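You operate a simulated robot arm through the tools that you are given. There is no shell and no other tool. Be economical: measure what you need, move in short steps, check, and stop when the job is done.

Carry out the task below with a simulated two-armed robot. There is one attempt and no reset: what you move stays moved.

TASK
Light-check the green sheet: stripe it blue if clear, red if blistered.
Fine: the sheet on the table top; lay it square on the light panel; stripe along the middle crest; marker back in its well; light off again.

The check looks at the end state, three seconds after you hand in, the way a careful person would. Anything else that was tipped, shoved, dropped, spilled or broken makes it a failure. Flat cloth is picked up by pressing the open fingertips on it (5 to 10 N) and closing them slowly along it; thin cloth reads only 2 to 8 mm in the jaws.

THE ROBOT
Two 7-joint arms with two-finger parallel grippers on one trunk, on a base that drives. Base frame: it is fixed to the floor where the robot stands at the start and does not move with it; the origin is under the middle of the robot, x ahead of it, y to its left, z up; the surface under the hand at the start is at about z = 0.78. Lengths are in m, angles in degrees, forces in N, time in s.
The left shoulder is at the start at [0.05, 0.187, 1.11], the right one opposite. With the tool pointing down near the work surface each hand reaches from about 0.1 to 0.66 m from the robot's upright axis, wherever it stands, measured 20 degrees to its own side. Places, roughly: pane of the light panel [0.6, 1.2, 0.8]; panel key [0.4, 1, 0.8]. Payload 3.43 kg a hand.
The tool frame of a hand sits at the grasp point between the pads (the TCP): z along the fingers, y along the line on which they close. The tips reach 0.03 m beyond it. The gripper opens to 0.094 m. The fingers are 0.028 m wide and 0.01 m thick; the gripper's body (0.05 by 0.096 m) begins 0.055 m behind the TCP.
Orientation is that of the tool frame in the base frame, as [roll, pitch, yaw] about the fixed x, y, z axes, in that order (R = Rz(yaw) Ry(pitch) Rx(roll)). With the fingers straight down and closing along the base's y, the tool's x points along the base's -x, its y along +y and its z along -z.

THE INTERFACE
- The arms move only by the tool jog_arm. It takes "left_deltas", "right_deltas" or both (then of equal length, played together; a hand with none holds still); each is a list of rows, each a list of 7 numbers: the gripper command, from -1 (shut) to 1 (fully open), values between in proportion, then the shift along the tool's x, y, z in m, then the turn, a rotation vector about the tool's x, y, z in degrees. In form: [[fingers, tx, ty, tz, rx, ry, rz], ...]. A call has 1 to 8 rows; each row shifts and turns the commanded pose from where the row before left it, along the tool's axes as they then stand. Each row takes 0.2 s and may step no farther than 0.05 m and 8.6 degrees from the row before; otherwise, or with a gripper value out of range, the whole call is refused. Where a pose cannot be reached the arm comes as near as it can. A force on the tool above 40 N (or 10 N above the force at the start of the call, whichever is more), or a blocked arm, ends the call early, and 0.2 s more pass. The fingers move at their own pace (about 0.153 m/s each) and stop on an object; they squeeze with about 25 N. The grip force told is the motor's: it shows also when the fingers shut on nothing. Time passes only in rows, and 0.2 s behind the last, so rows that do not move let the fingers close. The reply holds the time, the measured pose of the TCP, the force on the tool along the base axes, the opening and the grip force, in the units named above and with some noise, with the torque about the TCP (base axes, N m) and any sound that the robot's microphone picked up.
- Cameras (640 x 400 px; columns grow to the right, rows downward): "scene" is now at [0.1467, -0.0027, 1.2689]; the picture's right is [-0.02, -1.00, 0.00], its down [-0.57, 0.01, -0.82] and it looks along [0.82, -0.01, -0.57] (base axes); focal length 214 px, centre (320, 200). "left" rides on the left gripper at [0.076, -0.014, -0.103] in its tool frame; the picture's right is [0.18, 0.98, 0.00], its down [-0.75, 0.14, -0.64] and it looks along [-0.63, 0.12, 0.77] (tool axes); focal length 243 px, centre (320, 200). "right" rides on the right gripper at [0.076, 0.014, -0.102] in its tool frame; the picture's right is [-0.18, 0.98, 0.00], its down [-0.75, -0.14, -0.64] and it looks along [-0.63, -0.12, 0.77] (tool axes); focal length 243 px, centre (320, 200). There is no depth. A picture from a camera that has moved, and an enlarged one, comes with that camera's place and axes in the base frame and with its lens.
- snapshot(camera): a new picture of that camera. No time passes.
- move_column(by): slides the trunk up (or, below 0, down) by that many m; the arms and the scene camera ride with it, the base frame stays. It gives what a move gives, with no picture.
- base_move(legs): drives the robot by 1 to 6 legs, each [ahead, left, turn to the left] in m, m and degrees, along the robot's own axes; the way and the turn of a leg run together, so that a leg with both is an arc; at most 1.5 m and 180 degrees a leg. The arms and the cameras ride along, it lands a little off, and it stops where it bumps. It gives what a move gives.
- aim_head(pan, tilt): turns the head with the scene camera to pan (to the left, within 80 degrees either way) and tilt (down, from -29 to 69), counted from straight ahead of the robot. It gives what a move gives.
- enlarge(camera, box): a new picture of the part [left, top, right, bottom] of that camera's present view, enlarged. No time passes.
- close_job(): hands the job in; it is judged then, once.

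Work in short steps. Places have to be worked out from the pictures, the camera data and where the tool is seen: move nearer, look again, correct. Check each grasp and each placing, and mend what went wrong. You have 120 turns and 92 pictures in all, those below and enlarged ones among them. Open the grippers and draw the arms clear of the work before you hand the job in, unless the task says otherwise; then end with one line.

The tools are called by a JSON object that holds its "api" and its "payload". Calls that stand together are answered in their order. jog_arm: Moves the arms, as the interface text tells. Its arguments: {"type":"object","properties":{"left_deltas":{"type":"array","items":{"type":"array","items":{"type":"number"}}},"right_deltas":{"type":"array","items":{"type":"array","items":{"type":"number"}}}},"required":[]} The other tools are called the same way: move_column (by) slides the trunk up or down; base_move (legs) drives the base; aim_head (pan, tilt) turns the head that bears the scene camera; snapshot (camera) takes a picture; enlarge (camera, box) takes an enlarged picture of a part of a camera's view; close_job () hands the job in.

At the start:

```text
time_s: 0.0
left_tool_pos: [0.3539, 0.1935, 1.1625]
left_ee_rot: [-179.9, 0.0, 180.0]
left_contact_force: [0.0, 0.5, 0.6]
left_torque: [0.02, 0.01, 0.02]
left_width: 0.0939
left_grasp_force: 0.0
right_tool_pos: [0.3866, -0.1178, 1.1786]
right_ee_rot: [-180.0, 0.0, 180.0]
right_contact_force: [0.9, -0.2, 1.7]
right_torque: [0.0, -0.03, -0.01]
right_width: 0.0942
right_grasp_force: 0.0
trunk travel left (down, up): [-0.325, 0.107]
robot x, y, heading: [0.0025, 0.0008, 0.1]
head pan, tilt: [-0.9, 34.8]
```

scene: 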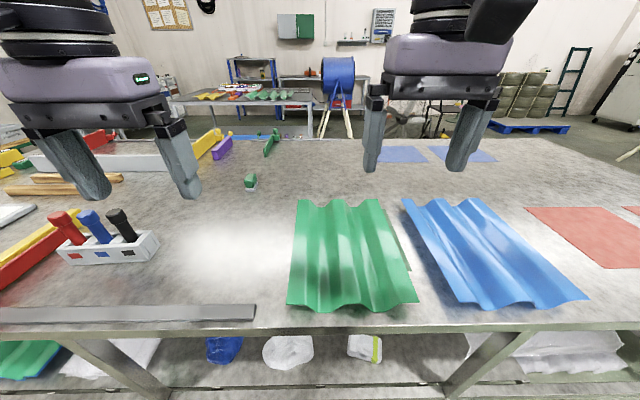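
right: 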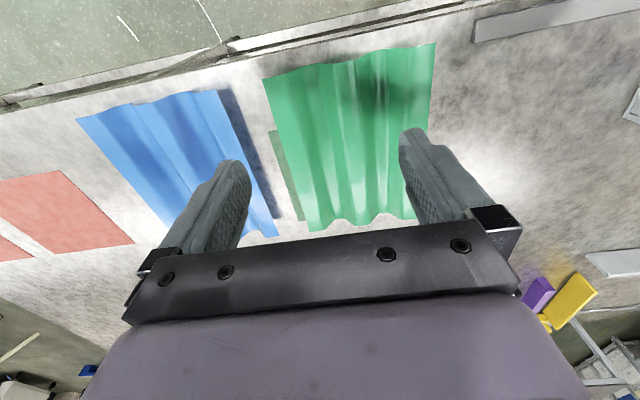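
left: 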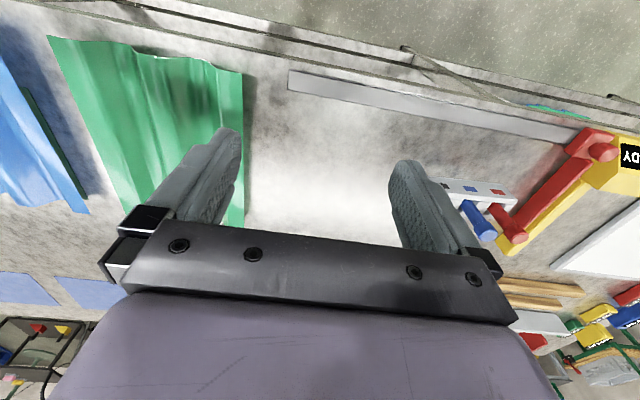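

The green corrugated sheet lies ahead, with the marker block to the left. I'll look left toward the light panel.

{"api": "aim_head", "payload": {"pan": 55, "tilt": 30}}

{"api": "snapshot", "payload": {"camera": "scene"}}

```text
time_s: 1.2
left_tool_pos: [0.354, 0.1926, 1.1625]
left_ee_rot: [-179.9, 0.0, -179.9]
left_contact_force: [-0.5, 0.0, 0.6]
left_torque: [0.01, -0.01, -0.01]
left_width: 0.0941
left_grasp_force: 0.1
right_tool_pos: [0.3863, -0.1173, 1.1785]
right_ee_rot: [-179.9, 0.0, 179.8]
right_contact_force: [-0.3, 0.4, 0.9]
right_torque: [0.0, -0.02, 0.01]
right_width: 0.0938
right_grasp_force: 0.0
trunk travel left (down, up): [-0.325, 0.107]
robot x, y, heading: [0.0027, 0.0001, -0.3]
head pan, tilt: [55.0, 30.0]
```

```text
88 pictures are left
camera scene: at [0.1105, 0.0727, 1.2764], right [0.82, -0.57, 0.0], down [-0.29, -0.41, -0.87], along [0.5, 0.71, -0.5], focal length 214 px, centre (320, 200)
```

scene: 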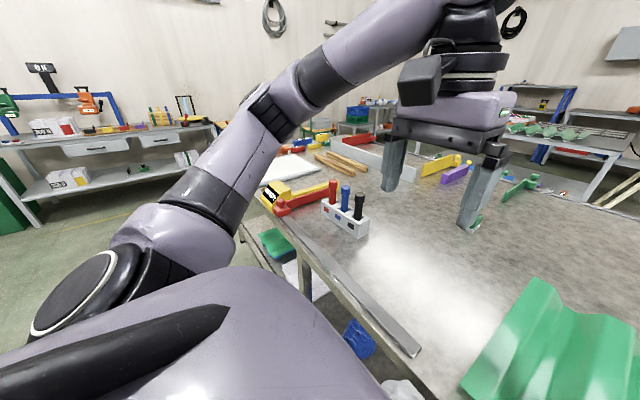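

Now I need closer looks at the sheet's wave profile and the marker block; I'll aim back and enlarge.

{"api": "aim_head", "payload": {"pan": -5, "tilt": 45}}

{"api": "enlarge", "payload": {"camera": "scene", "box": [240, 110, 480, 260]}}

{"api": "enlarge", "payload": {"camera": "left", "box": [420, 80, 640, 360]}}

```text
time_s: 2.5
left_tool_pos: [0.3552, 0.1924, 1.1628]
left_ee_rot: [-179.9, 0.0, -179.9]
left_contact_force: [0.7, -0.5, -0.4]
left_torque: [0.02, -0.03, 0.02]
left_width: 0.0943
left_grasp_force: 0.1
right_tool_pos: [0.387, -0.1187, 1.1776]
right_ee_rot: [-180.0, 0.1, 179.9]
right_contact_force: [-0.3, 0.6, 0.5]
right_torque: [0.01, 0.03, 0.01]
right_width: 0.0941
right_grasp_force: 0.1
trunk travel left (down, up): [-0.325, 0.107]
robot x, y, heading: [-0.0017, -0.0035, -0.0]
head pan, tilt: [-5.0, 45.0]
```

```text
2.67 times, centred on (360, 185) of scene
camera zoom: at [0.1396, -0.0083, 1.2538], right [-0.09, -1.0, 0.0], down [-0.7, 0.06, -0.71], along [0.7, -0.06, -0.71], focal length 572 px, centre (213, 240)
```

zoom: 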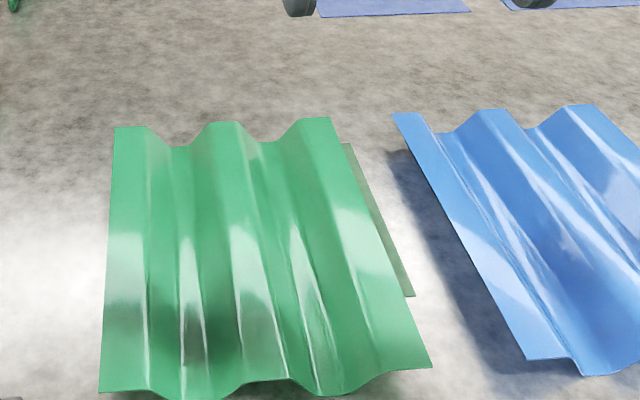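

```text
1.43 times, centred on (530, 220) of left
camera zoom: at [0.2794, 0.1794, 1.2659], right [-0.19, 0.98, 0.0], down [0.75, 0.14, 0.64], along [0.63, 0.12, -0.77], focal length 347 px, centre (20, 171)
```

zoom: 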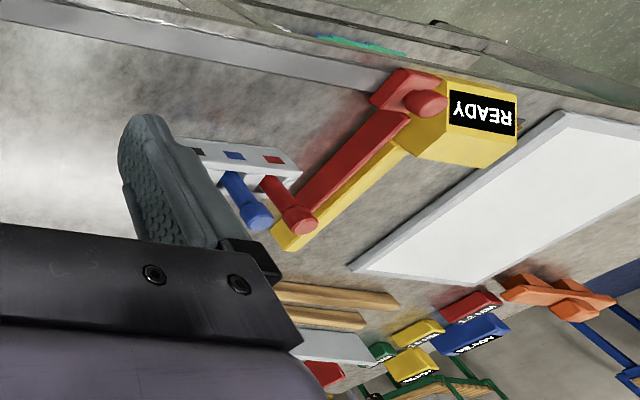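

The sheet has three crests along x, with both long edges ending on raised crests. I'll lower the trunk to see the profile and edge clearance from a low angle.

{"api": "move_column", "payload": {"by": -0.22}}

{"api": "aim_head", "payload": {"pan": -5, "tilt": 35}}

{"api": "snapshot", "payload": {"camera": "scene"}}

{"api": "snapshot", "payload": {"camera": "right"}}

```text
time_s: 4.9
left_tool_pos: [0.3549, 0.1938, 0.9421]
left_ee_rot: [-179.8, -0.1, -179.9]
left_contact_force: [0.2, 0.3, 0.2]
left_torque: [-0.04, 0.0, -0.03]
left_width: 0.094
left_grasp_force: 0.1
right_tool_pos: [0.3864, -0.1176, 0.9584]
right_ee_rot: [179.9, 0.0, 180.0]
right_contact_force: [0.3, -0.5, 0.1]
right_torque: [-0.01, 0.02, 0.0]
right_width: 0.094
right_grasp_force: 0.2
trunk travel left (down, up): [-0.105, 0.327]
robot x, y, heading: [0.0024, 0.0011, 0.1]
head pan, tilt: [-5.0, 45.0]
```

```text
time_s: 5.6
left_tool_pos: [0.3549, 0.1935, 0.9424]
left_ee_rot: [-179.9, -0.1, -179.9]
left_contact_force: [0.2, -0.5, -0.5]
left_torque: [0.0, -0.01, 0.01]
left_width: 0.094
left_grasp_force: 0.0
right_tool_pos: [0.3861, -0.1185, 0.9579]
right_ee_rot: [180.0, 0.1, 179.9]
right_contact_force: [0.8, -0.3, 0.0]
right_torque: [0.01, 0.01, -0.02]
right_width: 0.0942
right_grasp_force: 0.1
trunk travel left (down, up): [-0.105, 0.327]
robot x, y, heading: [-0.0007, -0.0028, 0.2]
head pan, tilt: [-5.0, 35.0]
```

```text
85 pictures are left
camera scene: at [0.1463, -0.009, 1.0486], right [-0.09, -1.0, 0.0], down [-0.57, 0.05, -0.82], along [0.82, -0.07, -0.57], focal length 214 px, centre (320, 200)
```

scene: 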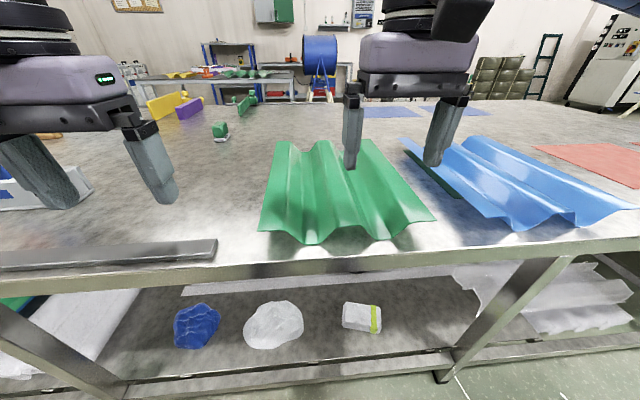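

```text
84 pictures are left
camera right: at [0.3096, -0.1036, 1.0613], right [0.19, 0.98, 0.0], down [0.75, -0.14, 0.64], along [0.63, -0.12, -0.77], focal length 243 px, centre (320, 200)
```

right: 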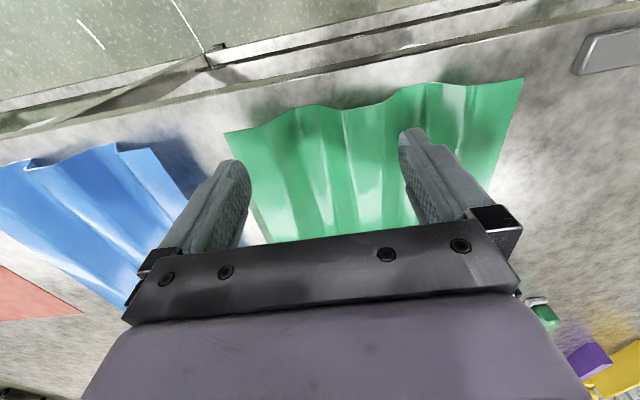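

A close-up of the front profile to judge height and edge.

{"api": "enlarge", "payload": {"camera": "scene", "box": [240, 130, 480, 280]}}

```text
2.67 times, centred on (360, 205) of scene
camera zoom: at [0.1463, -0.009, 1.0486], right [-0.09, -1.0, 0.0], down [-0.57, 0.05, -0.82], along [0.82, -0.07, -0.57], focal length 572 px, centre (213, 187)
```

zoom: 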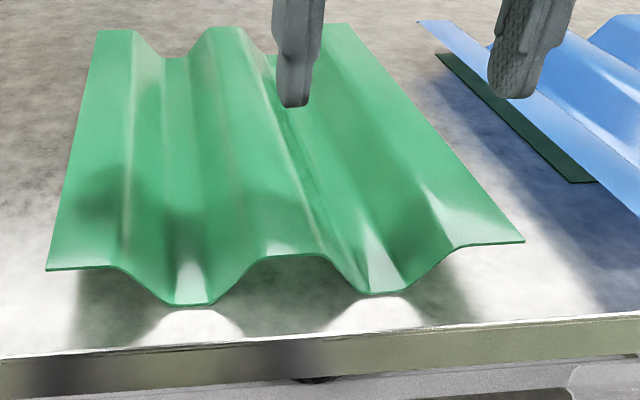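

Sheet edges stand at z≈0.815 (y≈+0.067 and −0.227, x≈0.40–0.83), so one finger can go under each raised side edge. The blue sheet is close on the right, so I'll first pinch the left edge and draw the green sheet left a little. Turning the left hand to point right, 25° below horizontal.

{"api": "jog_arm", "payload": {"left_deltas": [[-0.49, -0.0325, 0, 0, 8.125, 0, 0], [-0.49, -0.0325, 0, 0, 8.125, 0, 0], [-0.49, -0.0325, 0, 0, 8.125, 0, 0], [-0.49, -0.0325, 0, 0, 8.125, 0, 0], [-0.49, -0.0325, 0, 0, 8.125, 0, 0], [-0.49, -0.0325, 0, 0, 8.125, 0, 0], [-0.49, -0.0325, 0, 0, 8.125, 0, 0], [-0.49, -0.0325, 0, 0, 8.125, 0, 0]]}}

{"api": "snapshot", "payload": {"camera": "left"}}

{"api": "snapshot", "payload": {"camera": "scene"}}

```text
time_s: 7.4
left_tool_pos: [0.6107, 0.1917, 0.9393]
left_ee_rot: [-115.0, 0.1, -180.0]
left_contact_force: [-1.0, 0.6, 0.3]
left_torque: [-0.05, -0.03, -0.02]
left_width: 0.0241
left_grasp_force: 0.1
left hand out of reach, approached as far as the arm can: row 8
right_tool_pos: [0.3867, -0.1183, 0.9582]
right_ee_rot: [180.0, 0.0, 179.8]
right_contact_force: [-0.2, -0.4, 0.0]
right_torque: [0.0, 0.03, -0.01]
right_width: 0.0938
right_grasp_force: 0.0
trunk travel left (down, up): [-0.105, 0.327]
robot x, y, heading: [-0.001, 0.0006, -0.1]
head pan, tilt: [-5.0, 35.0]
```

```text
82 pictures are left
camera left: at [0.5358, 0.2785, 0.9959], right [-0.18, 0.41, -0.89], down [0.75, 0.64, 0.14], along [0.63, -0.65, -0.43], focal length 243 px, centre (320, 200)
```

left: 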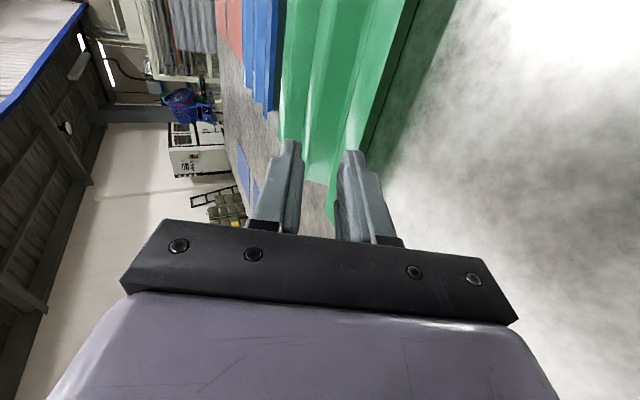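

```text
81 pictures are left
camera scene: at [0.1464, -0.0089, 1.0486], right [-0.09, -1.0, 0.0], down [-0.57, 0.05, -0.82], along [0.82, -0.07, -0.57], focal length 214 px, centre (320, 200)
```

scene: 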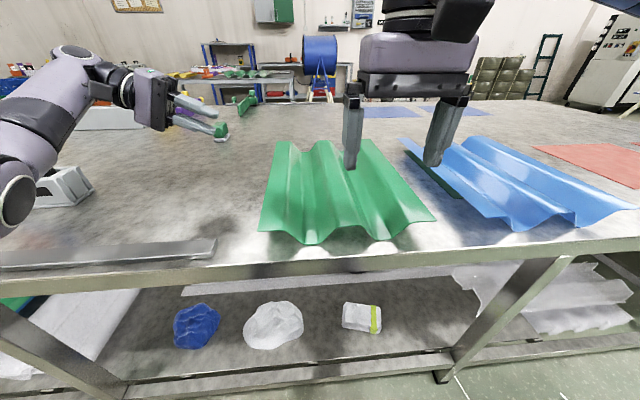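

The left hand is at its reach limit and the elbow low; I'll raise the trunk 0.1 and bring the hand back to x≈0.56, lowering to z≈0.85 beside the sheet edge.

{"api": "move_column", "payload": {"by": 0.12}}

{"api": "jog_arm", "payload": {"left_deltas": [[-0.49, 0.01, 0.0374, 0.0219, 0, 0, 0], [-0.49, 0.01, 0.0374, 0.0219, 0, 0, 0], [-0.49, 0.01, 0.0374, 0.0219, 0, 0, 0], [-0.49, 0.01, 0.0374, 0.0219, 0, 0, 0], [-0.49, 0.01, 0.0374, 0.0219, 0, 0, 0]]}}

{"api": "snapshot", "payload": {"camera": "scene"}}

{"api": "snapshot", "payload": {"camera": "left"}}

```text
time_s: 8.9
left_tool_pos: [0.6122, 0.1918, 1.0587]
left_ee_rot: [-115.1, 0.0, -180.0]
left_contact_force: [0.1, 0.1, -0.7]
left_torque: [0.02, -0.02, -0.03]
left_width: 0.024
left_grasp_force: 0.1
right_tool_pos: [0.3862, -0.1199, 1.0791]
right_ee_rot: [180.0, 0.0, 179.9]
right_contact_force: [0.4, -0.1, -0.1]
right_torque: [0.03, 0.01, 0.01]
right_width: 0.094
right_grasp_force: 0.2
trunk travel left (down, up): [-0.225, 0.207]
robot x, y, heading: [-0.0016, 0.0027, 0.3]
head pan, tilt: [-5.0, 35.0]
```

```text
time_s: 10.1
left_tool_pos: [0.56, 0.1682, 0.8428]
left_ee_rot: [-115.0, 0.0, -179.9]
left_contact_force: [-0.3, 0.6, -0.2]
left_torque: [0.01, -0.02, -0.01]
left_width: 0.0242
left_grasp_force: 0.1
right_tool_pos: [0.386, -0.118, 1.0783]
right_ee_rot: [-180.0, 0.1, 179.8]
right_contact_force: [-0.2, -0.2, -1.4]
right_torque: [0.02, 0.02, -0.01]
right_width: 0.0941
right_grasp_force: 0.0
trunk travel left (down, up): [-0.225, 0.207]
robot x, y, heading: [0.0009, -0.0009, 0.1]
head pan, tilt: [-5.0, 35.0]
```

```text
80 pictures are left
camera scene: at [0.1464, -0.0089, 1.1687], right [-0.09, -1.0, 0.0], down [-0.57, 0.05, -0.82], along [0.82, -0.07, -0.57], focal length 214 px, centre (320, 200)
```

scene: 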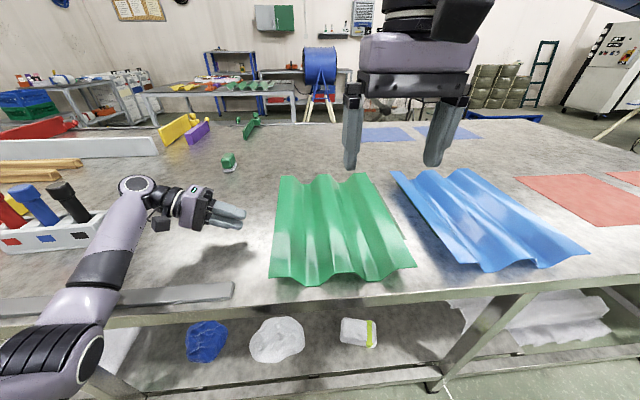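

```text
79 pictures are left
camera left: at [0.4845, 0.2557, 0.8989], right [-0.18, 0.41, -0.89], down [0.75, 0.64, 0.14], along [0.63, -0.64, -0.43], focal length 243 px, centre (320, 200)
```

left: 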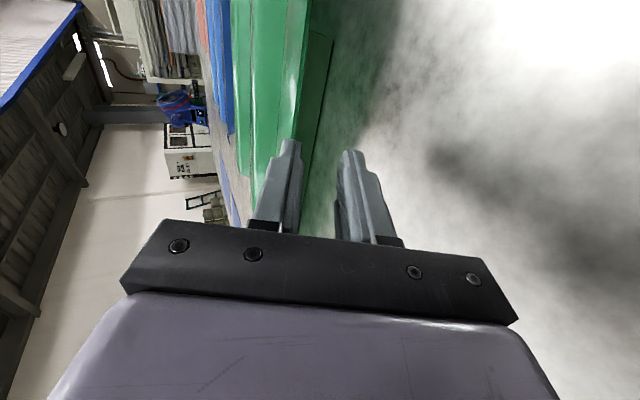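

Forces are nil; I enlarge the left view to see where the sheet edge is relative to the finger tips.

{"api": "enlarge", "payload": {"camera": "left", "box": [220, 20, 420, 220]}}

{"api": "enlarge", "payload": {"camera": "scene", "box": [170, 160, 330, 290]}}

```text
2.00 times, centred on (320, 120) of left
camera zoom: at [0.4845, 0.2557, 0.8989], right [-0.18, 0.41, -0.89], down [0.75, 0.64, 0.14], along [0.63, -0.64, -0.43], focal length 485 px, centre (320, 360)
```

zoom: 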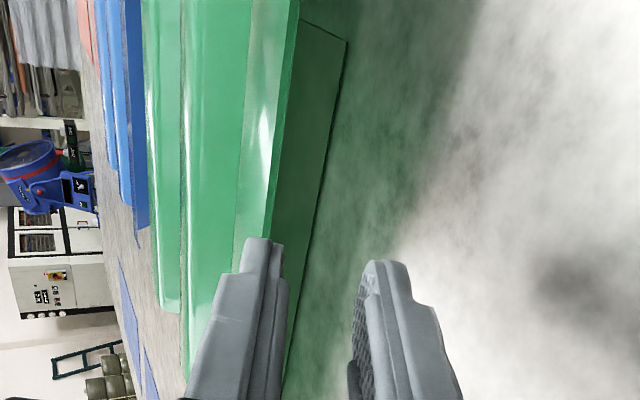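

```text
3.08 times, centred on (250, 225) of scene
camera zoom: at [0.1464, -0.0089, 1.1687], right [-0.09, -1.0, 0.0], down [-0.57, 0.05, -0.82], along [0.82, -0.07, -0.57], focal length 660 px, centre (535, 123)
```

zoom: 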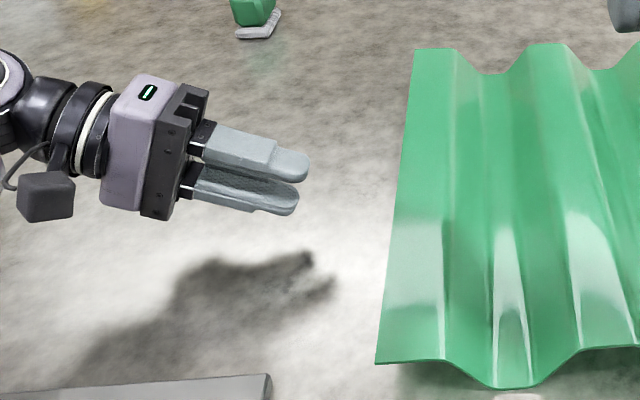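

A thin dark-green plate lies under the sheet, so I won't drag; I'll lift with both hands. The right hand must come steeper (45°) to stay over the blue sheet; rotating it while moving to x≈0.58.

{"api": "jog_arm", "payload": {"right_deltas": [[-0.7, -0.0325, 0, 0, -7.5, 0, 0], [-0.7, -0.0325, 0, 0, -7.5, 0, 0], [-0.7, -0.0325, 0, 0, -7.5, 0, 0], [-0.7, -0.0325, 0, 0, -7.5, 0, 0], [-0.7, -0.0325, 0, 0, -7.5, 0, 0], [-0.7, -0.0325, 0, 0, -7.5, 0, 0]]}}

{"api": "jog_arm", "payload": {"right_deltas": [[-0.7, 0, -0.0438, 0.0045, 0, 0, 0], [-0.7, 0, -0.0438, 0.0045, 0, 0, 0], [-0.7, 0, -0.0438, 0.0045, 0, 0, 0], [-0.7, 0, -0.0438, 0.0045, 0, 0, 0], [-0.7, 0, -0.0438, 0.0045, 0, 0, 0], [-0.7, 0, -0.0438, 0.0045, 0, 0, 0]]}}

{"api": "snapshot", "payload": {"camera": "scene"}}

{"api": "snapshot", "payload": {"camera": "right"}}

```text
time_s: 11.5
left_tool_pos: [0.561, 0.1672, 0.8419]
left_ee_rot: [-114.9, 0.0, -179.9]
left_contact_force: [0.4, -0.2, -0.6]
left_torque: [0.0, -0.01, -0.02]
left_width: 0.0241
left_grasp_force: 0.0
right_tool_pos: [0.5827, -0.1195, 1.0772]
right_ee_rot: [135.0, 0.1, -179.9]
right_contact_force: [-0.2, 0.6, -0.4]
right_torque: [0.0, 0.01, 0.02]
right_width: 0.0143
right_grasp_force: 0.1
trunk travel left (down, up): [-0.225, 0.207]
robot x, y, heading: [-0.0011, 0.0007, -0.1]
head pan, tilt: [-5.0, 35.0]
```

```text
time_s: 12.9
left_tool_pos: [0.5609, 0.1687, 0.8414]
left_ee_rot: [-115.0, 0.1, -179.8]
left_contact_force: [0.2, 1.0, 0.4]
left_torque: [0.0, -0.01, 0.0]
left_width: 0.024
left_grasp_force: 0.0
right_tool_pos: [0.5805, -0.2888, 0.8722]
right_ee_rot: [135.0, 0.0, 179.9]
right_contact_force: [-0.7, 0.7, -0.6]
right_torque: [0.02, 0.01, 0.01]
right_width: 0.0143
right_grasp_force: 0.1
trunk travel left (down, up): [-0.225, 0.207]
robot x, y, heading: [0.0008, 0.0011, 0.3]
head pan, tilt: [-5.0, 35.0]
```

```text
76 pictures are left
camera scene: at [0.1464, -0.0091, 1.1686], right [-0.09, -1.0, 0.0], down [-0.57, 0.05, -0.82], along [0.82, -0.07, -0.57], focal length 214 px, centre (320, 200)
```

scene: 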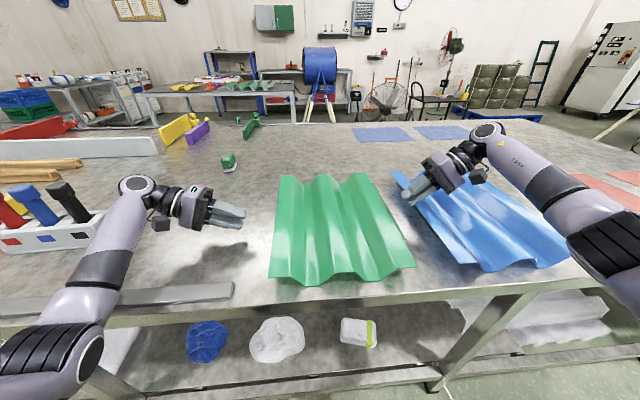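

```text
75 pictures are left
camera right: at [0.5047, -0.3505, 0.9548], right [0.18, 0.69, 0.7], down [0.75, -0.56, 0.36], along [0.63, 0.46, -0.62], focal length 243 px, centre (320, 200)
```

right: 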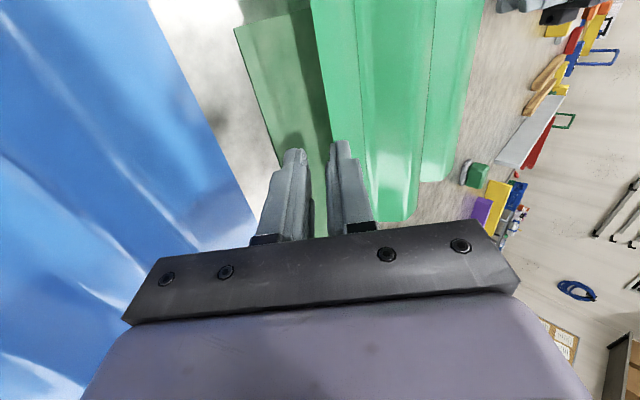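

Enlarging the right-hand view to check the edge and clearance over the blue sheet.

{"api": "enlarge", "payload": {"camera": "right", "box": [220, 40, 420, 240]}}

{"api": "enlarge", "payload": {"camera": "scene", "box": [380, 120, 540, 250]}}

```text
2.00 times, centred on (320, 140) of right
camera zoom: at [0.5047, -0.3505, 0.9548], right [0.18, 0.69, 0.7], down [0.75, -0.56, 0.36], along [0.63, 0.46, -0.62], focal length 485 px, centre (320, 320)
```

zoom: 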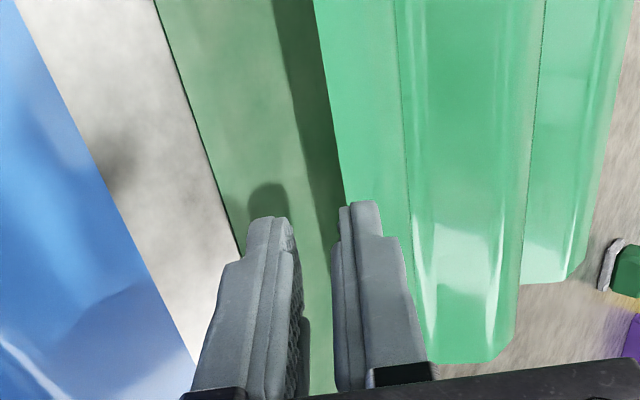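

```text
3.08 times, centred on (460, 185) of scene
camera zoom: at [0.1464, -0.0091, 1.1686], right [-0.09, -1.0, 0.0], down [-0.57, 0.05, -0.82], along [0.82, -0.07, -0.57], focal length 660 px, centre (-111, 246)
```

zoom: 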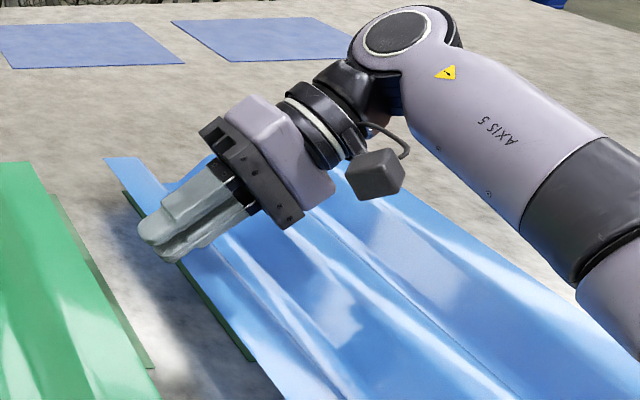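

Right edge estimated at y≈−0.225, z≈0.82. Advance both hands partway along their approach lines.

{"api": "jog_arm", "payload": {"left_deltas": [[-0.49, -0.01, -0.0043, 0.0256, 0, 0, 0], [-0.49, -0.01, -0.0043, 0.0256, 0, 0, 0]], "right_deltas": [[-0.7, 0, 0.0092, 0.025, 0, 0, 0], [-0.7, 0, 0, 0.025, 0, 0, 0]]}}

{"api": "enlarge", "payload": {"camera": "right", "box": [220, 40, 420, 240]}}

{"api": "enlarge", "payload": {"camera": "left", "box": [220, 40, 420, 240]}}

```text
time_s: 13.5
left_tool_pos: [0.5808, 0.1178, 0.8312]
left_ee_rot: [-115.0, 0.1, -179.9]
left_contact_force: [0.7, 0.3, -0.4]
left_torque: [0.02, -0.01, 0.01]
left_width: 0.0237
left_grasp_force: 0.1
right_tool_pos: [0.5825, -0.2443, 0.8433]
right_ee_rot: [135.0, -0.1, 179.9]
right_contact_force: [-0.4, 0.1, 0.4]
right_torque: [-0.01, -0.02, 0.01]
right_width: 0.0141
right_grasp_force: 0.1
trunk travel left (down, up): [-0.225, 0.207]
robot x, y, heading: [0.0002, -0.001, -0.0]
head pan, tilt: [-5.0, 35.0]
```

```text
2.00 times, centred on (320, 140) of right
camera zoom: at [0.5052, -0.3069, 0.9267], right [0.19, 0.69, 0.7], down [0.75, -0.56, 0.35], along [0.63, 0.46, -0.63], focal length 485 px, centre (320, 320)
```

zoom: 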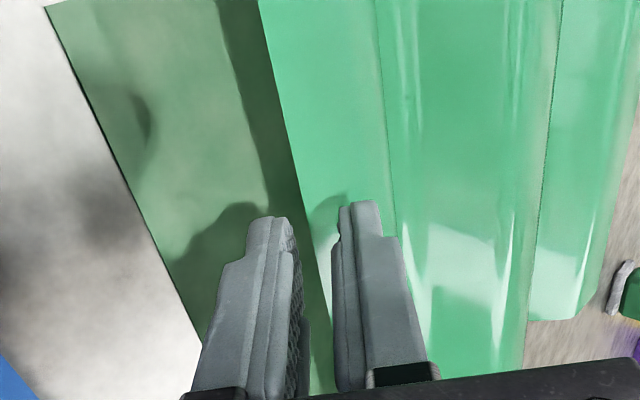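

```text
2.00 times, centred on (320, 140) of left
camera zoom: at [0.5054, 0.2052, 0.8875], right [-0.18, 0.42, -0.89], down [0.75, 0.64, 0.14], along [0.63, -0.64, -0.43], focal length 485 px, centre (320, 320)
```

zoom: 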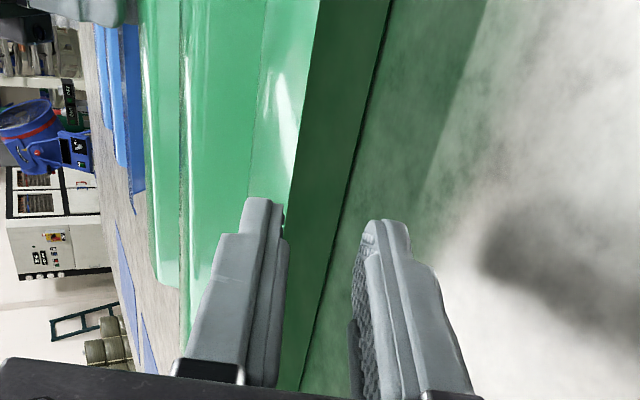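

Both edges now lie between the finger planes. Final insertion of both hands.

{"api": "jog_arm", "payload": {"left_deltas": [[-0.49, 0, -0.0057, 0.0194, 0, 0, 0], [-0.49, 0, -0.0057, 0.0194, 0, 0, 0]], "right_deltas": [[-0.7, 0, -0.0007, 0.011, 0, 0, 0], [-0.7, 0, -0.0007, 0.011, 0, 0, 0]]}}

{"api": "enlarge", "payload": {"camera": "right", "box": [220, 40, 420, 240]}}

{"api": "enlarge", "payload": {"camera": "left", "box": [220, 40, 420, 240]}}

{"api": "enlarge", "payload": {"camera": "scene", "box": [160, 120, 480, 290]}}

```text
time_s: 14.1
left_tool_pos: [0.5799, 0.0801, 0.826]
left_ee_rot: [-114.9, 0.2, -179.8]
left_contact_force: [-0.8, 5.2, 2.9]
left_torque: [0.02, 0.02, -0.05]
left_width: 0.0247
left_grasp_force: 0.3
right_tool_pos: [0.5816, -0.2302, 0.8337]
right_ee_rot: [134.6, 0.7, 179.7]
right_contact_force: [1.0, -8.7, 19.5]
right_torque: [0.38, 0.12, 0.08]
right_width: 0.018
right_grasp_force: 3.7
trunk travel left (down, up): [-0.225, 0.207]
robot x, y, heading: [-0.0001, 0.0021, 0.2]
head pan, tilt: [-5.0, 35.0]
```

```text
2.00 times, centred on (320, 140) of right
camera zoom: at [0.5047, -0.2921, 0.9151], right [0.18, 0.69, 0.7], down [0.75, -0.56, 0.36], along [0.64, 0.46, -0.62], focal length 485 px, centre (320, 320)
```

zoom: 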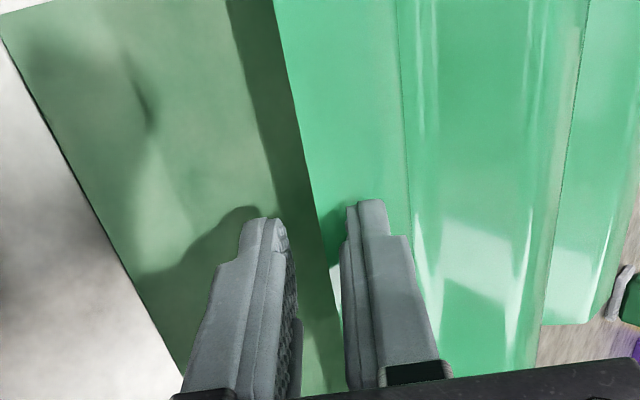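

```text
2.00 times, centred on (320, 140) of left
camera zoom: at [0.5044, 0.1676, 0.8827], right [-0.18, 0.41, -0.89], down [0.75, 0.64, 0.15], along [0.63, -0.64, -0.43], focal length 485 px, centre (320, 320)
```

zoom: 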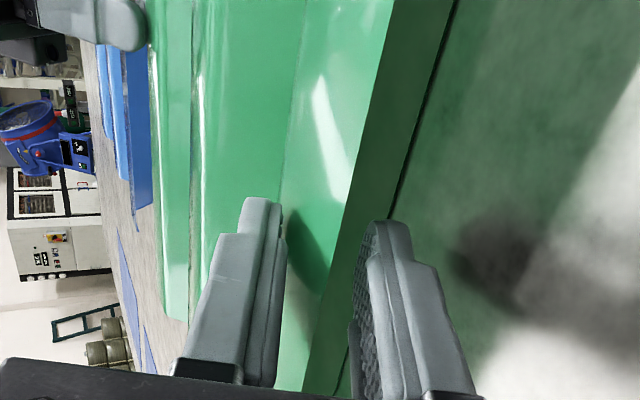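

```text
2.00 times, centred on (320, 205) of scene
camera zoom: at [0.1445, -0.0088, 1.1694], right [-0.09, -1.0, 0.0], down [-0.57, 0.05, -0.82], along [0.82, -0.07, -0.57], focal length 429 px, centre (320, 190)
```

zoom: 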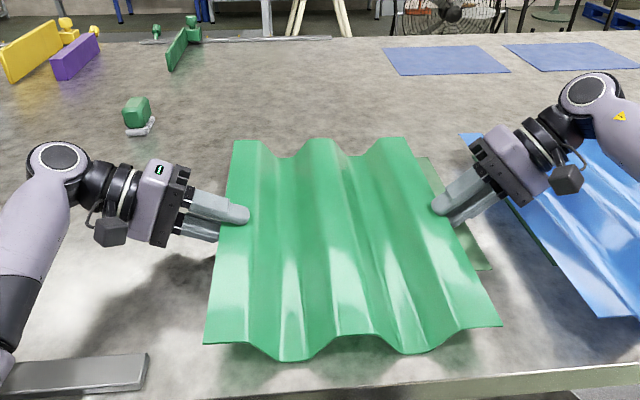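

The right upper tip is pressing on the sheet's top: the 45° jaw needs a wider mouth. I lift it slightly, open to about 34 mm.

{"api": "jog_arm", "payload": {"right_deltas": [[-0.5, 0, 0.009, -0.004, 0, 0, 0], [-0.277, 0, 0, 0, 0, 0, 0], [-0.277, 0, -0.0012, 0.006, 0, 0, 0], [-0.277, 0, 0, 0, 0, 0, 0]]}}

{"api": "enlarge", "payload": {"camera": "right", "box": [220, 40, 420, 240]}}

```text
time_s: 15.1
left_tool_pos: [0.5798, 0.0794, 0.824]
left_ee_rot: [-115.0, -0.1, -179.9]
left_contact_force: [-0.3, -0.7, -0.4]
left_torque: [0.0, 0.02, -0.02]
left_width: 0.0241
left_grasp_force: 0.2
right_tool_pos: [0.5807, -0.2226, 0.8318]
right_ee_rot: [134.9, 0.0, 179.9]
right_contact_force: [-0.2, -0.1, 0.0]
right_torque: [-0.02, -0.01, -0.02]
right_width: 0.0338
right_grasp_force: 0.1
trunk travel left (down, up): [-0.225, 0.207]
robot x, y, heading: [0.0008, 0.0007, 0.0]
head pan, tilt: [-5.0, 35.0]
```

```text
2.00 times, centred on (320, 140) of right
camera zoom: at [0.5047, -0.2845, 0.9148], right [0.19, 0.69, 0.7], down [0.75, -0.56, 0.35], along [0.63, 0.46, -0.63], focal length 485 px, centre (320, 320)
```

zoom: 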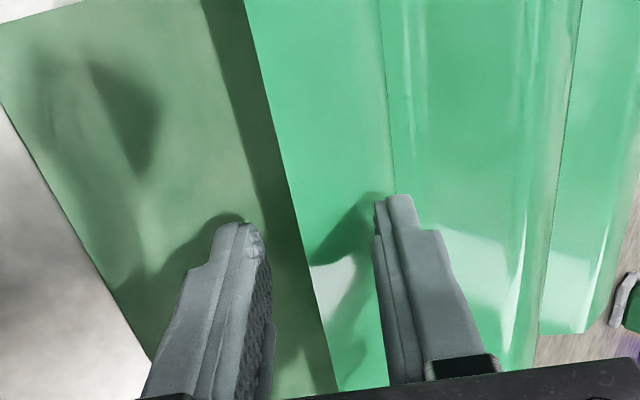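

The sheet got nudged ~1 cm left; its right edge is now at y≈−0.213. Follow it by 12 mm, then check.

{"api": "jog_arm", "payload": {"right_deltas": [[-0.277, 0, 0.0092, 0.0078, 0, 0, 0], [-0.277, 0, 0, 0, 0, 0, 0]]}}

{"api": "enlarge", "payload": {"camera": "right", "box": [220, 40, 420, 240]}}

{"api": "enlarge", "payload": {"camera": "left", "box": [220, 40, 420, 240]}}

```text
time_s: 15.7
left_tool_pos: [0.581, 0.0793, 0.824]
left_ee_rot: [-115.0, 0.1, -179.8]
left_contact_force: [-0.2, 3.4, -0.9]
left_torque: [0.03, 0.03, 0.0]
left_width: 0.0253
left_grasp_force: 0.8
right_tool_pos: [0.5813, -0.2096, 0.8319]
right_ee_rot: [134.9, -0.1, 179.8]
right_contact_force: [-0.6, -2.2, -0.5]
right_torque: [-0.05, 0.0, 0.01]
right_width: 0.0351
right_grasp_force: 1.1
trunk travel left (down, up): [-0.225, 0.207]
robot x, y, heading: [-0.0002, -0.0022, -0.3]
head pan, tilt: [-5.0, 35.0]
```

```text
2.00 times, centred on (320, 140) of right
camera zoom: at [0.505, -0.2711, 0.9152], right [0.19, 0.69, 0.69], down [0.75, -0.55, 0.35], along [0.63, 0.46, -0.63], focal length 485 px, centre (320, 320)
```

zoom: 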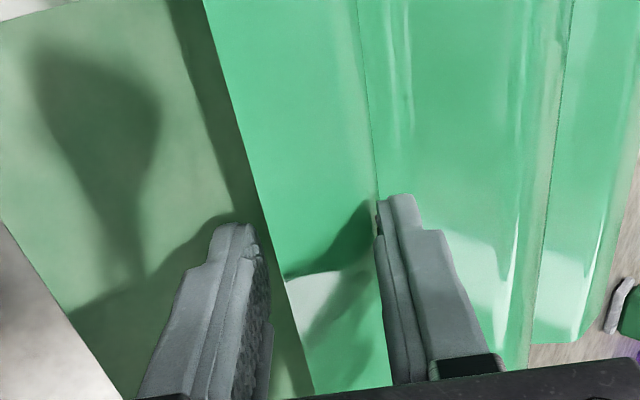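

```text
2.00 times, centred on (320, 140) of left
camera zoom: at [0.5056, 0.1672, 0.8805], right [-0.19, 0.42, -0.89], down [0.75, 0.64, 0.14], along [0.63, -0.64, -0.43], focal length 485 px, centre (320, 320)
```

zoom: 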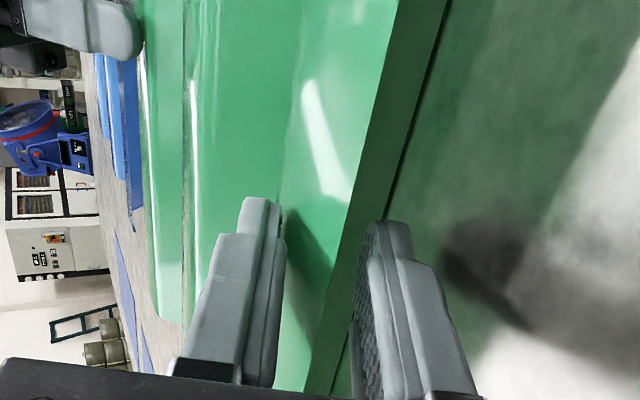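

Both jaws now straddle the edges. Close both slowly.

{"api": "jog_arm", "payload": {"left_deltas": [[-0.6, 0, 0, 0, 0, 0, 0], [-0.7, 0, 0, 0, 0, 0, 0], [-0.85, 0, 0, 0, 0, 0, 0], [-1, 0, 0, 0, 0, 0, 0], [-1, 0, 0, 0, 0, 0, 0]], "right_deltas": [[-0.4, 0, 0, 0, 0, 0, 0], [-0.55, 0, 0, 0, 0, 0, 0], [-0.7, 0, 0, 0, 0, 0, 0], [-0.85, 0, 0, 0, 0, 0, 0], [-1, 0, 0, 0, 0, 0, 0]]}}

{"api": "enlarge", "payload": {"camera": "right", "box": [220, 40, 420, 240]}}

{"api": "enlarge", "payload": {"camera": "scene", "box": [160, 120, 480, 290]}}

```text
time_s: 16.9
left_tool_pos: [0.5808, 0.0801, 0.8237]
left_ee_rot: [-115.1, -0.1, -179.8]
left_contact_force: [1.4, 7.3, -1.4]
left_torque: [-0.62, 0.14, 0.21]
left_width: 0.0243
left_grasp_force: 25.3
right_tool_pos: [0.5813, -0.2105, 0.8332]
right_ee_rot: [134.9, -0.1, 179.9]
right_contact_force: [-1.1, -5.3, -0.4]
right_torque: [0.66, -0.05, 0.21]
right_width: 0.0336
right_grasp_force: 25.2
trunk travel left (down, up): [-0.225, 0.207]
robot x, y, heading: [0.0024, 0.002, -0.3]
head pan, tilt: [-5.0, 35.0]
```

```text
2.00 times, centred on (320, 140) of right
camera zoom: at [0.5051, -0.2714, 0.9155], right [0.19, 0.69, 0.7], down [0.75, -0.56, 0.35], along [0.63, 0.46, -0.63], focal length 485 px, centre (320, 320)
```

zoom: 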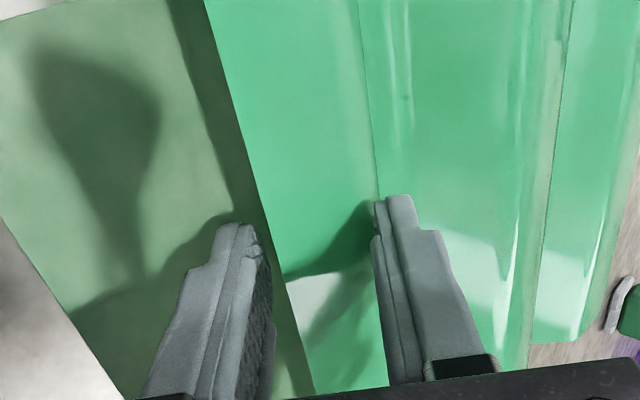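

```text
2.00 times, centred on (320, 205) of scene
camera zoom: at [0.1465, -0.009, 1.1686], right [-0.09, -1.0, 0.0], down [-0.57, 0.05, -0.82], along [0.82, -0.07, -0.57], focal length 429 px, centre (320, 190)
```

zoom: 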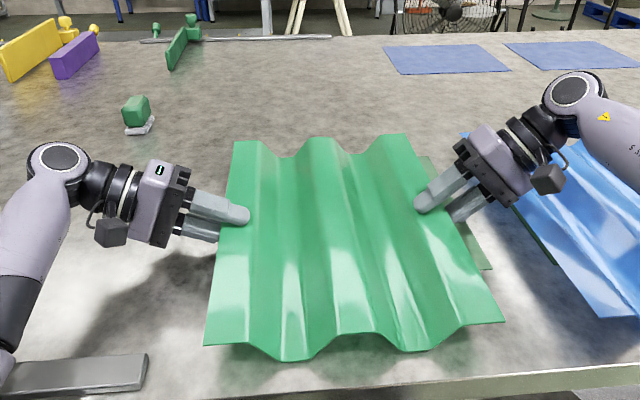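

Both jaws hold at 24 and 34 mm with 25 N. Lift slightly with the trunk as a test.

{"api": "move_column", "payload": {"by": 0.03}}

{"api": "enlarge", "payload": {"camera": "scene", "box": [160, 120, 480, 290]}}

```text
time_s: 17.6
left_tool_pos: [0.5811, 0.079, 0.8525]
left_ee_rot: [-115.1, 0.1, -179.7]
left_contact_force: [0.9, 8.0, -1.1]
left_torque: [-0.64, 0.21, 0.21]
left_width: 0.0243
left_grasp_force: 24.8
right_tool_pos: [0.5811, -0.2094, 0.8618]
right_ee_rot: [134.9, 0.1, 179.8]
right_contact_force: [-1.6, -7.7, -1.4]
right_torque: [0.61, -0.21, 0.26]
right_width: 0.0336
right_grasp_force: 24.6
trunk travel left (down, up): [-0.255, 0.177]
robot x, y, heading: [-0.0017, -0.0017, 0.0]
head pan, tilt: [-5.0, 35.0]
```

```text
2.00 times, centred on (320, 205) of scene
camera zoom: at [0.1467, -0.009, 1.1986], right [-0.09, -1.0, 0.0], down [-0.57, 0.05, -0.82], along [0.82, -0.07, -0.57], focal length 429 px, centre (320, 190)
```

zoom: 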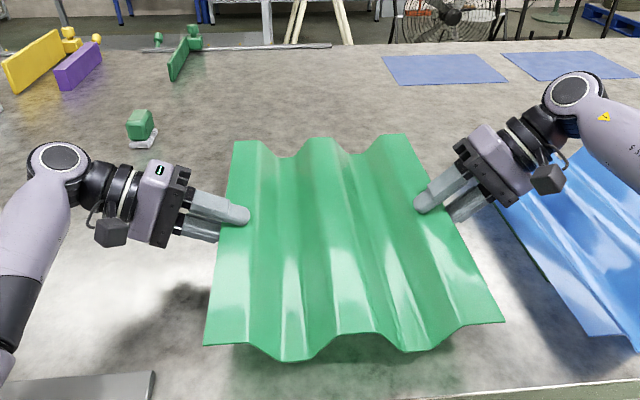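

The whole sheet lifted level. Raise the trunk nearly fully before driving left, and look left.

{"api": "move_column", "payload": {"by": 0.17}}

{"api": "aim_head", "payload": {"pan": 50, "tilt": 40}}

{"api": "snapshot", "payload": {"camera": "scene"}}

```text
time_s: 19.6
left_tool_pos: [0.5805, 0.0802, 1.0228]
left_ee_rot: [-114.9, -0.1, -179.9]
left_contact_force: [-0.1, 12.5, -0.3]
left_torque: [-0.68, 0.19, -0.08]
left_width: 0.0246
left_grasp_force: 25.1
right_tool_pos: [0.5822, -0.2102, 1.0322]
right_ee_rot: [135.0, 0.0, -179.9]
right_contact_force: [-0.6, -11.8, -0.1]
right_torque: [0.45, -0.17, 0.19]
right_width: 0.0335
right_grasp_force: 24.6
trunk travel left (down, up): [-0.425, 0.007]
robot x, y, heading: [-0.0014, -0.001, 0.1]
head pan, tilt: [-5.0, 35.0]
```

```text
time_s: 20.8
left_tool_pos: [0.581, 0.0795, 1.0228]
left_ee_rot: [-115.0, 0.0, -179.9]
left_contact_force: [-0.3, 15.4, 0.0]
left_torque: [-0.67, 0.06, -0.07]
left_width: 0.0242
left_grasp_force: 24.9
right_tool_pos: [0.5818, -0.2095, 1.0316]
right_ee_rot: [135.1, 0.1, 179.9]
right_contact_force: [-0.6, -15.4, -1.1]
right_torque: [0.47, -0.05, 0.03]
right_width: 0.0335
right_grasp_force: 24.6
trunk travel left (down, up): [-0.425, 0.007]
robot x, y, heading: [0.001, 0.0013, 0.1]
head pan, tilt: [50.0, 40.0]
```

```text
61 pictures are left
camera scene: at [0.1135, 0.0638, 1.361], right [0.77, -0.64, 0.0], down [-0.41, -0.49, -0.77], along [0.49, 0.59, -0.64], focal length 214 px, centre (320, 200)
```

scene: 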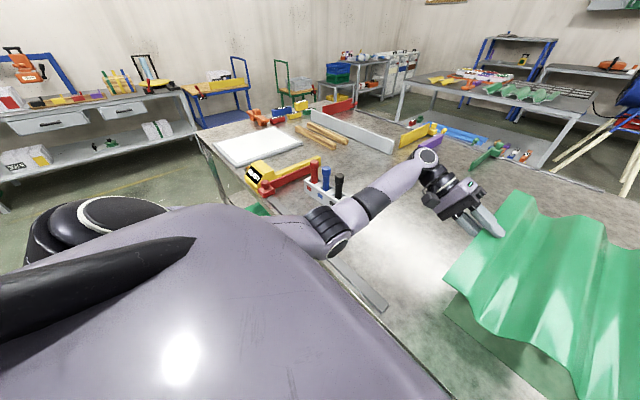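

The panel is at the far left with the READY key unit in front of it. I drive left in stages, monitoring the sheet.

{"api": "base_move", "payload": {"legs": [[0, 0.5, 0]]}}

{"api": "snapshot", "payload": {"camera": "scene"}}

```text
time_s: 25.7
left_tool_pos: [0.5796, 0.576, 1.0231]
left_ee_rot: [-115.0, 0.0, -179.8]
left_contact_force: [-0.4, 18.2, -0.9]
left_torque: [-0.52, 0.15, -0.02]
left_width: 0.0243
left_grasp_force: 25.1
right_tool_pos: [0.5814, 0.2855, 1.0311]
right_ee_rot: [134.9, 0.0, -180.0]
right_contact_force: [-0.2, -17.0, -0.8]
right_torque: [0.43, -0.11, 0.06]
right_width: 0.0335
right_grasp_force: 25.2
trunk travel left (down, up): [-0.425, 0.007]
robot x, y, heading: [-0.0049, 0.4955, 0.4]
head pan, tilt: [50.0, 40.0]
```

```text
60 pictures are left
camera scene: at [0.1125, 0.5581, 1.361], right [0.77, -0.64, 0.0], down [-0.41, -0.49, -0.77], along [0.49, 0.59, -0.64], focal length 214 px, centre (320, 200)
```

scene: 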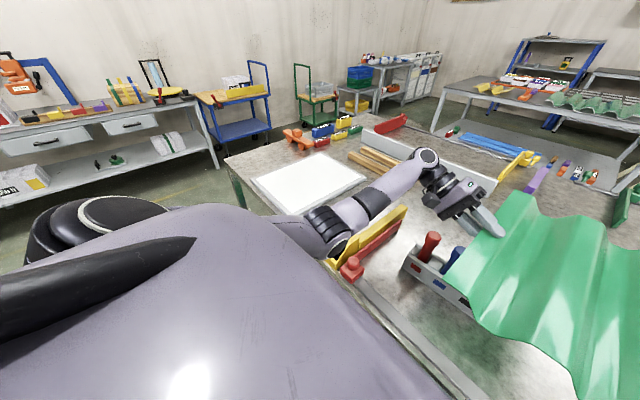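

Panel spans about x 0.39–0.81, y 1.06–1.41, square to the axes. Continue driving left.

{"api": "base_move", "payload": {"legs": [[0, 0.6, 0]]}}

{"api": "aim_head", "payload": {"pan": 15, "tilt": 50}}

{"api": "snapshot", "payload": {"camera": "scene"}}

```text
time_s: 31.4
left_tool_pos: [0.5787, 1.1797, 1.0241]
left_ee_rot: [-114.9, 0.0, -179.6]
left_contact_force: [1.4, 11.9, -0.7]
left_torque: [-0.72, 0.2, -0.03]
left_width: 0.0243
left_grasp_force: 25.0
right_tool_pos: [0.5806, 0.8913, 1.0327]
right_ee_rot: [135.0, 0.0, -180.0]
right_contact_force: [-0.6, -12.7, -0.8]
right_torque: [0.41, -0.12, 0.1]
right_width: 0.0329
right_grasp_force: 25.2
trunk travel left (down, up): [-0.425, 0.007]
robot x, y, heading: [-0.0033, 1.0985, 0.1]
head pan, tilt: [50.0, 40.0]
```

```text
time_s: 32.5
left_tool_pos: [0.5789, 1.1811, 1.0222]
left_ee_rot: [-114.9, -0.1, -179.6]
left_contact_force: [-0.1, 1.9, -1.0]
left_torque: [-0.74, 0.31, -0.06]
left_width: 0.0243
left_grasp_force: 24.9
right_tool_pos: [0.5801, 0.89, 1.0327]
right_ee_rot: [135.1, 0.0, -180.0]
right_contact_force: [-0.6, -1.9, -0.7]
right_torque: [0.68, -0.26, 0.12]
right_width: 0.0327
right_grasp_force: 24.8
trunk travel left (down, up): [-0.425, 0.007]
robot x, y, heading: [-0.0009, 1.0971, 0.5]
head pan, tilt: [15.0, 50.0]
```

```text
59 pictures are left
camera scene: at [0.1305, 1.1179, 1.3469], right [0.26, -0.96, 0.0], down [-0.74, -0.2, -0.64], along [0.62, 0.17, -0.77], focal length 214 px, centre (320, 200)
```

scene: 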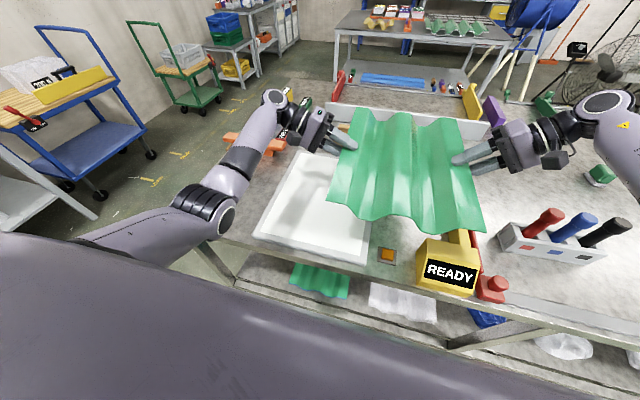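

Orange key is at about (0.43, 1.01); panel outer ≈ x 0.38–0.79, y 1.07–1.38. The sheet seems yawed ~3.5° counter-clockwise, so I drive left 0.226 and turn −3.5°.

{"api": "base_move", "payload": {"legs": [[0, 0.226, 0], [0, 0, -3.5]]}}

{"api": "aim_head", "payload": {"pan": 0, "tilt": 55}}

{"api": "snapshot", "payload": {"camera": "scene"}}

```text
time_s: 35.5
left_tool_pos: [0.5822, 1.3783, 1.0228]
left_ee_rot: [-115.1, 0.1, 176.9]
left_contact_force: [1.5, 8.5, -0.8]
left_torque: [-0.63, 0.34, -0.01]
left_width: 0.0239
left_grasp_force: 25.0
right_tool_pos: [0.5664, 1.0879, 1.0321]
right_ee_rot: [135.1, 0.0, 176.6]
right_contact_force: [-1.1, -7.5, -0.5]
right_torque: [0.5, -0.24, 0.18]
right_width: 0.0323
right_grasp_force: 24.7
trunk travel left (down, up): [-0.425, 0.007]
robot x, y, heading: [-0.0028, 1.3314, -3.1]
head pan, tilt: [15.0, 50.0]
```

```text
time_s: 36.3
left_tool_pos: [0.5801, 1.3782, 1.0236]
left_ee_rot: [-114.9, 0.0, 177.1]
left_contact_force: [0.8, 2.1, -0.3]
left_torque: [-0.68, 0.4, -0.06]
left_width: 0.024
left_grasp_force: 24.6
right_tool_pos: [0.5653, 1.0876, 1.0319]
right_ee_rot: [135.1, 0.0, 176.6]
right_contact_force: [-0.5, -2.5, -0.7]
right_torque: [0.67, -0.35, 0.13]
right_width: 0.0324
right_grasp_force: 25.3
trunk travel left (down, up): [-0.425, 0.007]
robot x, y, heading: [-0.0016, 1.3342, -2.8]
head pan, tilt: [0.0, 55.0]
```

```text
58 pictures are left
camera scene: at [0.1273, 1.3216, 1.3404], right [-0.05, -1.0, 0.0], down [-0.82, 0.04, -0.57], along [0.57, -0.03, -0.82], focal length 214 px, centre (320, 200)
```

scene: 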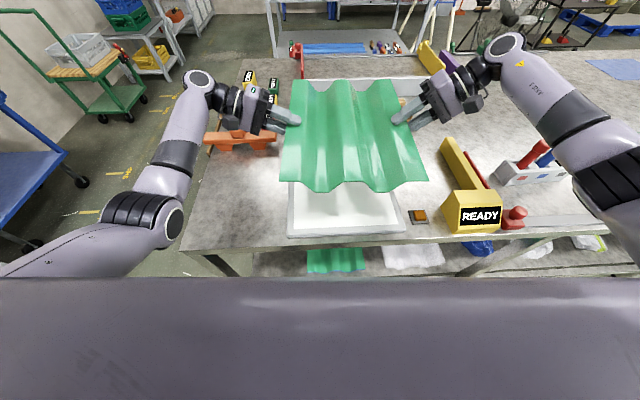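

The sheet is centred over the panel within ~5 mm but turned about 1.5° clockwise. Small base correction, then lower partway.

{"api": "base_move", "payload": {"legs": [[0, -0.0155, 1.5]]}}

{"api": "move_column", "payload": {"by": -0.13}}

{"api": "snapshot", "payload": {"camera": "scene"}}

```text
time_s: 37.1
left_tool_pos: [0.5796, 1.3781, 1.0227]
left_ee_rot: [-115.2, -0.1, 178.5]
left_contact_force: [1.4, 3.2, -0.5]
left_torque: [-0.61, 0.32, 0.04]
left_width: 0.0238
left_grasp_force: 25.2
right_tool_pos: [0.5708, 1.0862, 1.0319]
right_ee_rot: [135.1, 0.0, 178.1]
right_contact_force: [-0.2, -3.4, -0.8]
right_torque: [0.65, -0.27, 0.16]
right_width: 0.0322
right_grasp_force: 25.7
trunk travel left (down, up): [-0.425, 0.007]
robot x, y, heading: [-0.0039, 1.3168, -1.5]
head pan, tilt: [0.0, 55.0]
```

```text
time_s: 38.7
left_tool_pos: [0.5792, 1.3783, 0.8935]
left_ee_rot: [-115.1, 0.1, 178.5]
left_contact_force: [1.5, 2.0, 0.7]
left_torque: [-0.61, 0.32, 0.06]
left_width: 0.0237
left_grasp_force: 25.3
right_tool_pos: [0.5705, 1.0871, 0.9013]
right_ee_rot: [135.1, 0.0, 178.1]
right_contact_force: [-0.6, -2.5, -0.6]
right_torque: [0.62, -0.3, 0.16]
right_width: 0.0319
right_grasp_force: 24.9
trunk travel left (down, up): [-0.295, 0.137]
robot x, y, heading: [-0.002, 1.3133, -1.7]
head pan, tilt: [0.0, 55.0]
```

```text
57 pictures are left
camera scene: at [0.1266, 1.3095, 1.2104], right [-0.03, -1.0, 0.0], down [-0.82, 0.02, -0.57], along [0.57, -0.02, -0.82], focal length 214 px, centre (320, 200)
```

scene: 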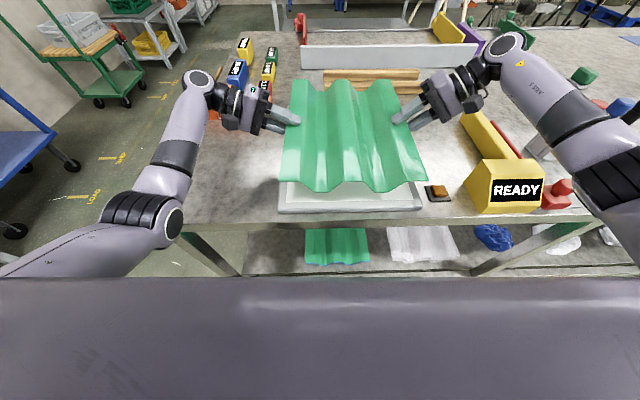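

Enlarge to compare sheet and panel edges.

{"api": "enlarge", "payload": {"camera": "scene", "box": [260, 60, 460, 230]}}

```text
2.35 times, centred on (360, 145) of scene
camera zoom: at [0.1266, 1.3095, 1.2104], right [-0.03, -1.0, 0.0], down [-0.82, 0.02, -0.57], along [0.57, -0.02, -0.82], focal length 505 px, centre (226, 329)
```

zoom: 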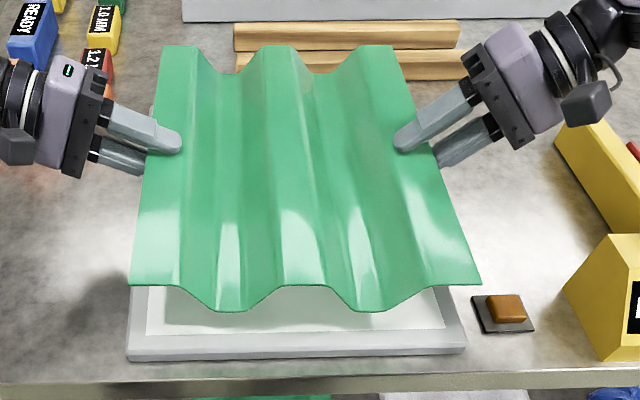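

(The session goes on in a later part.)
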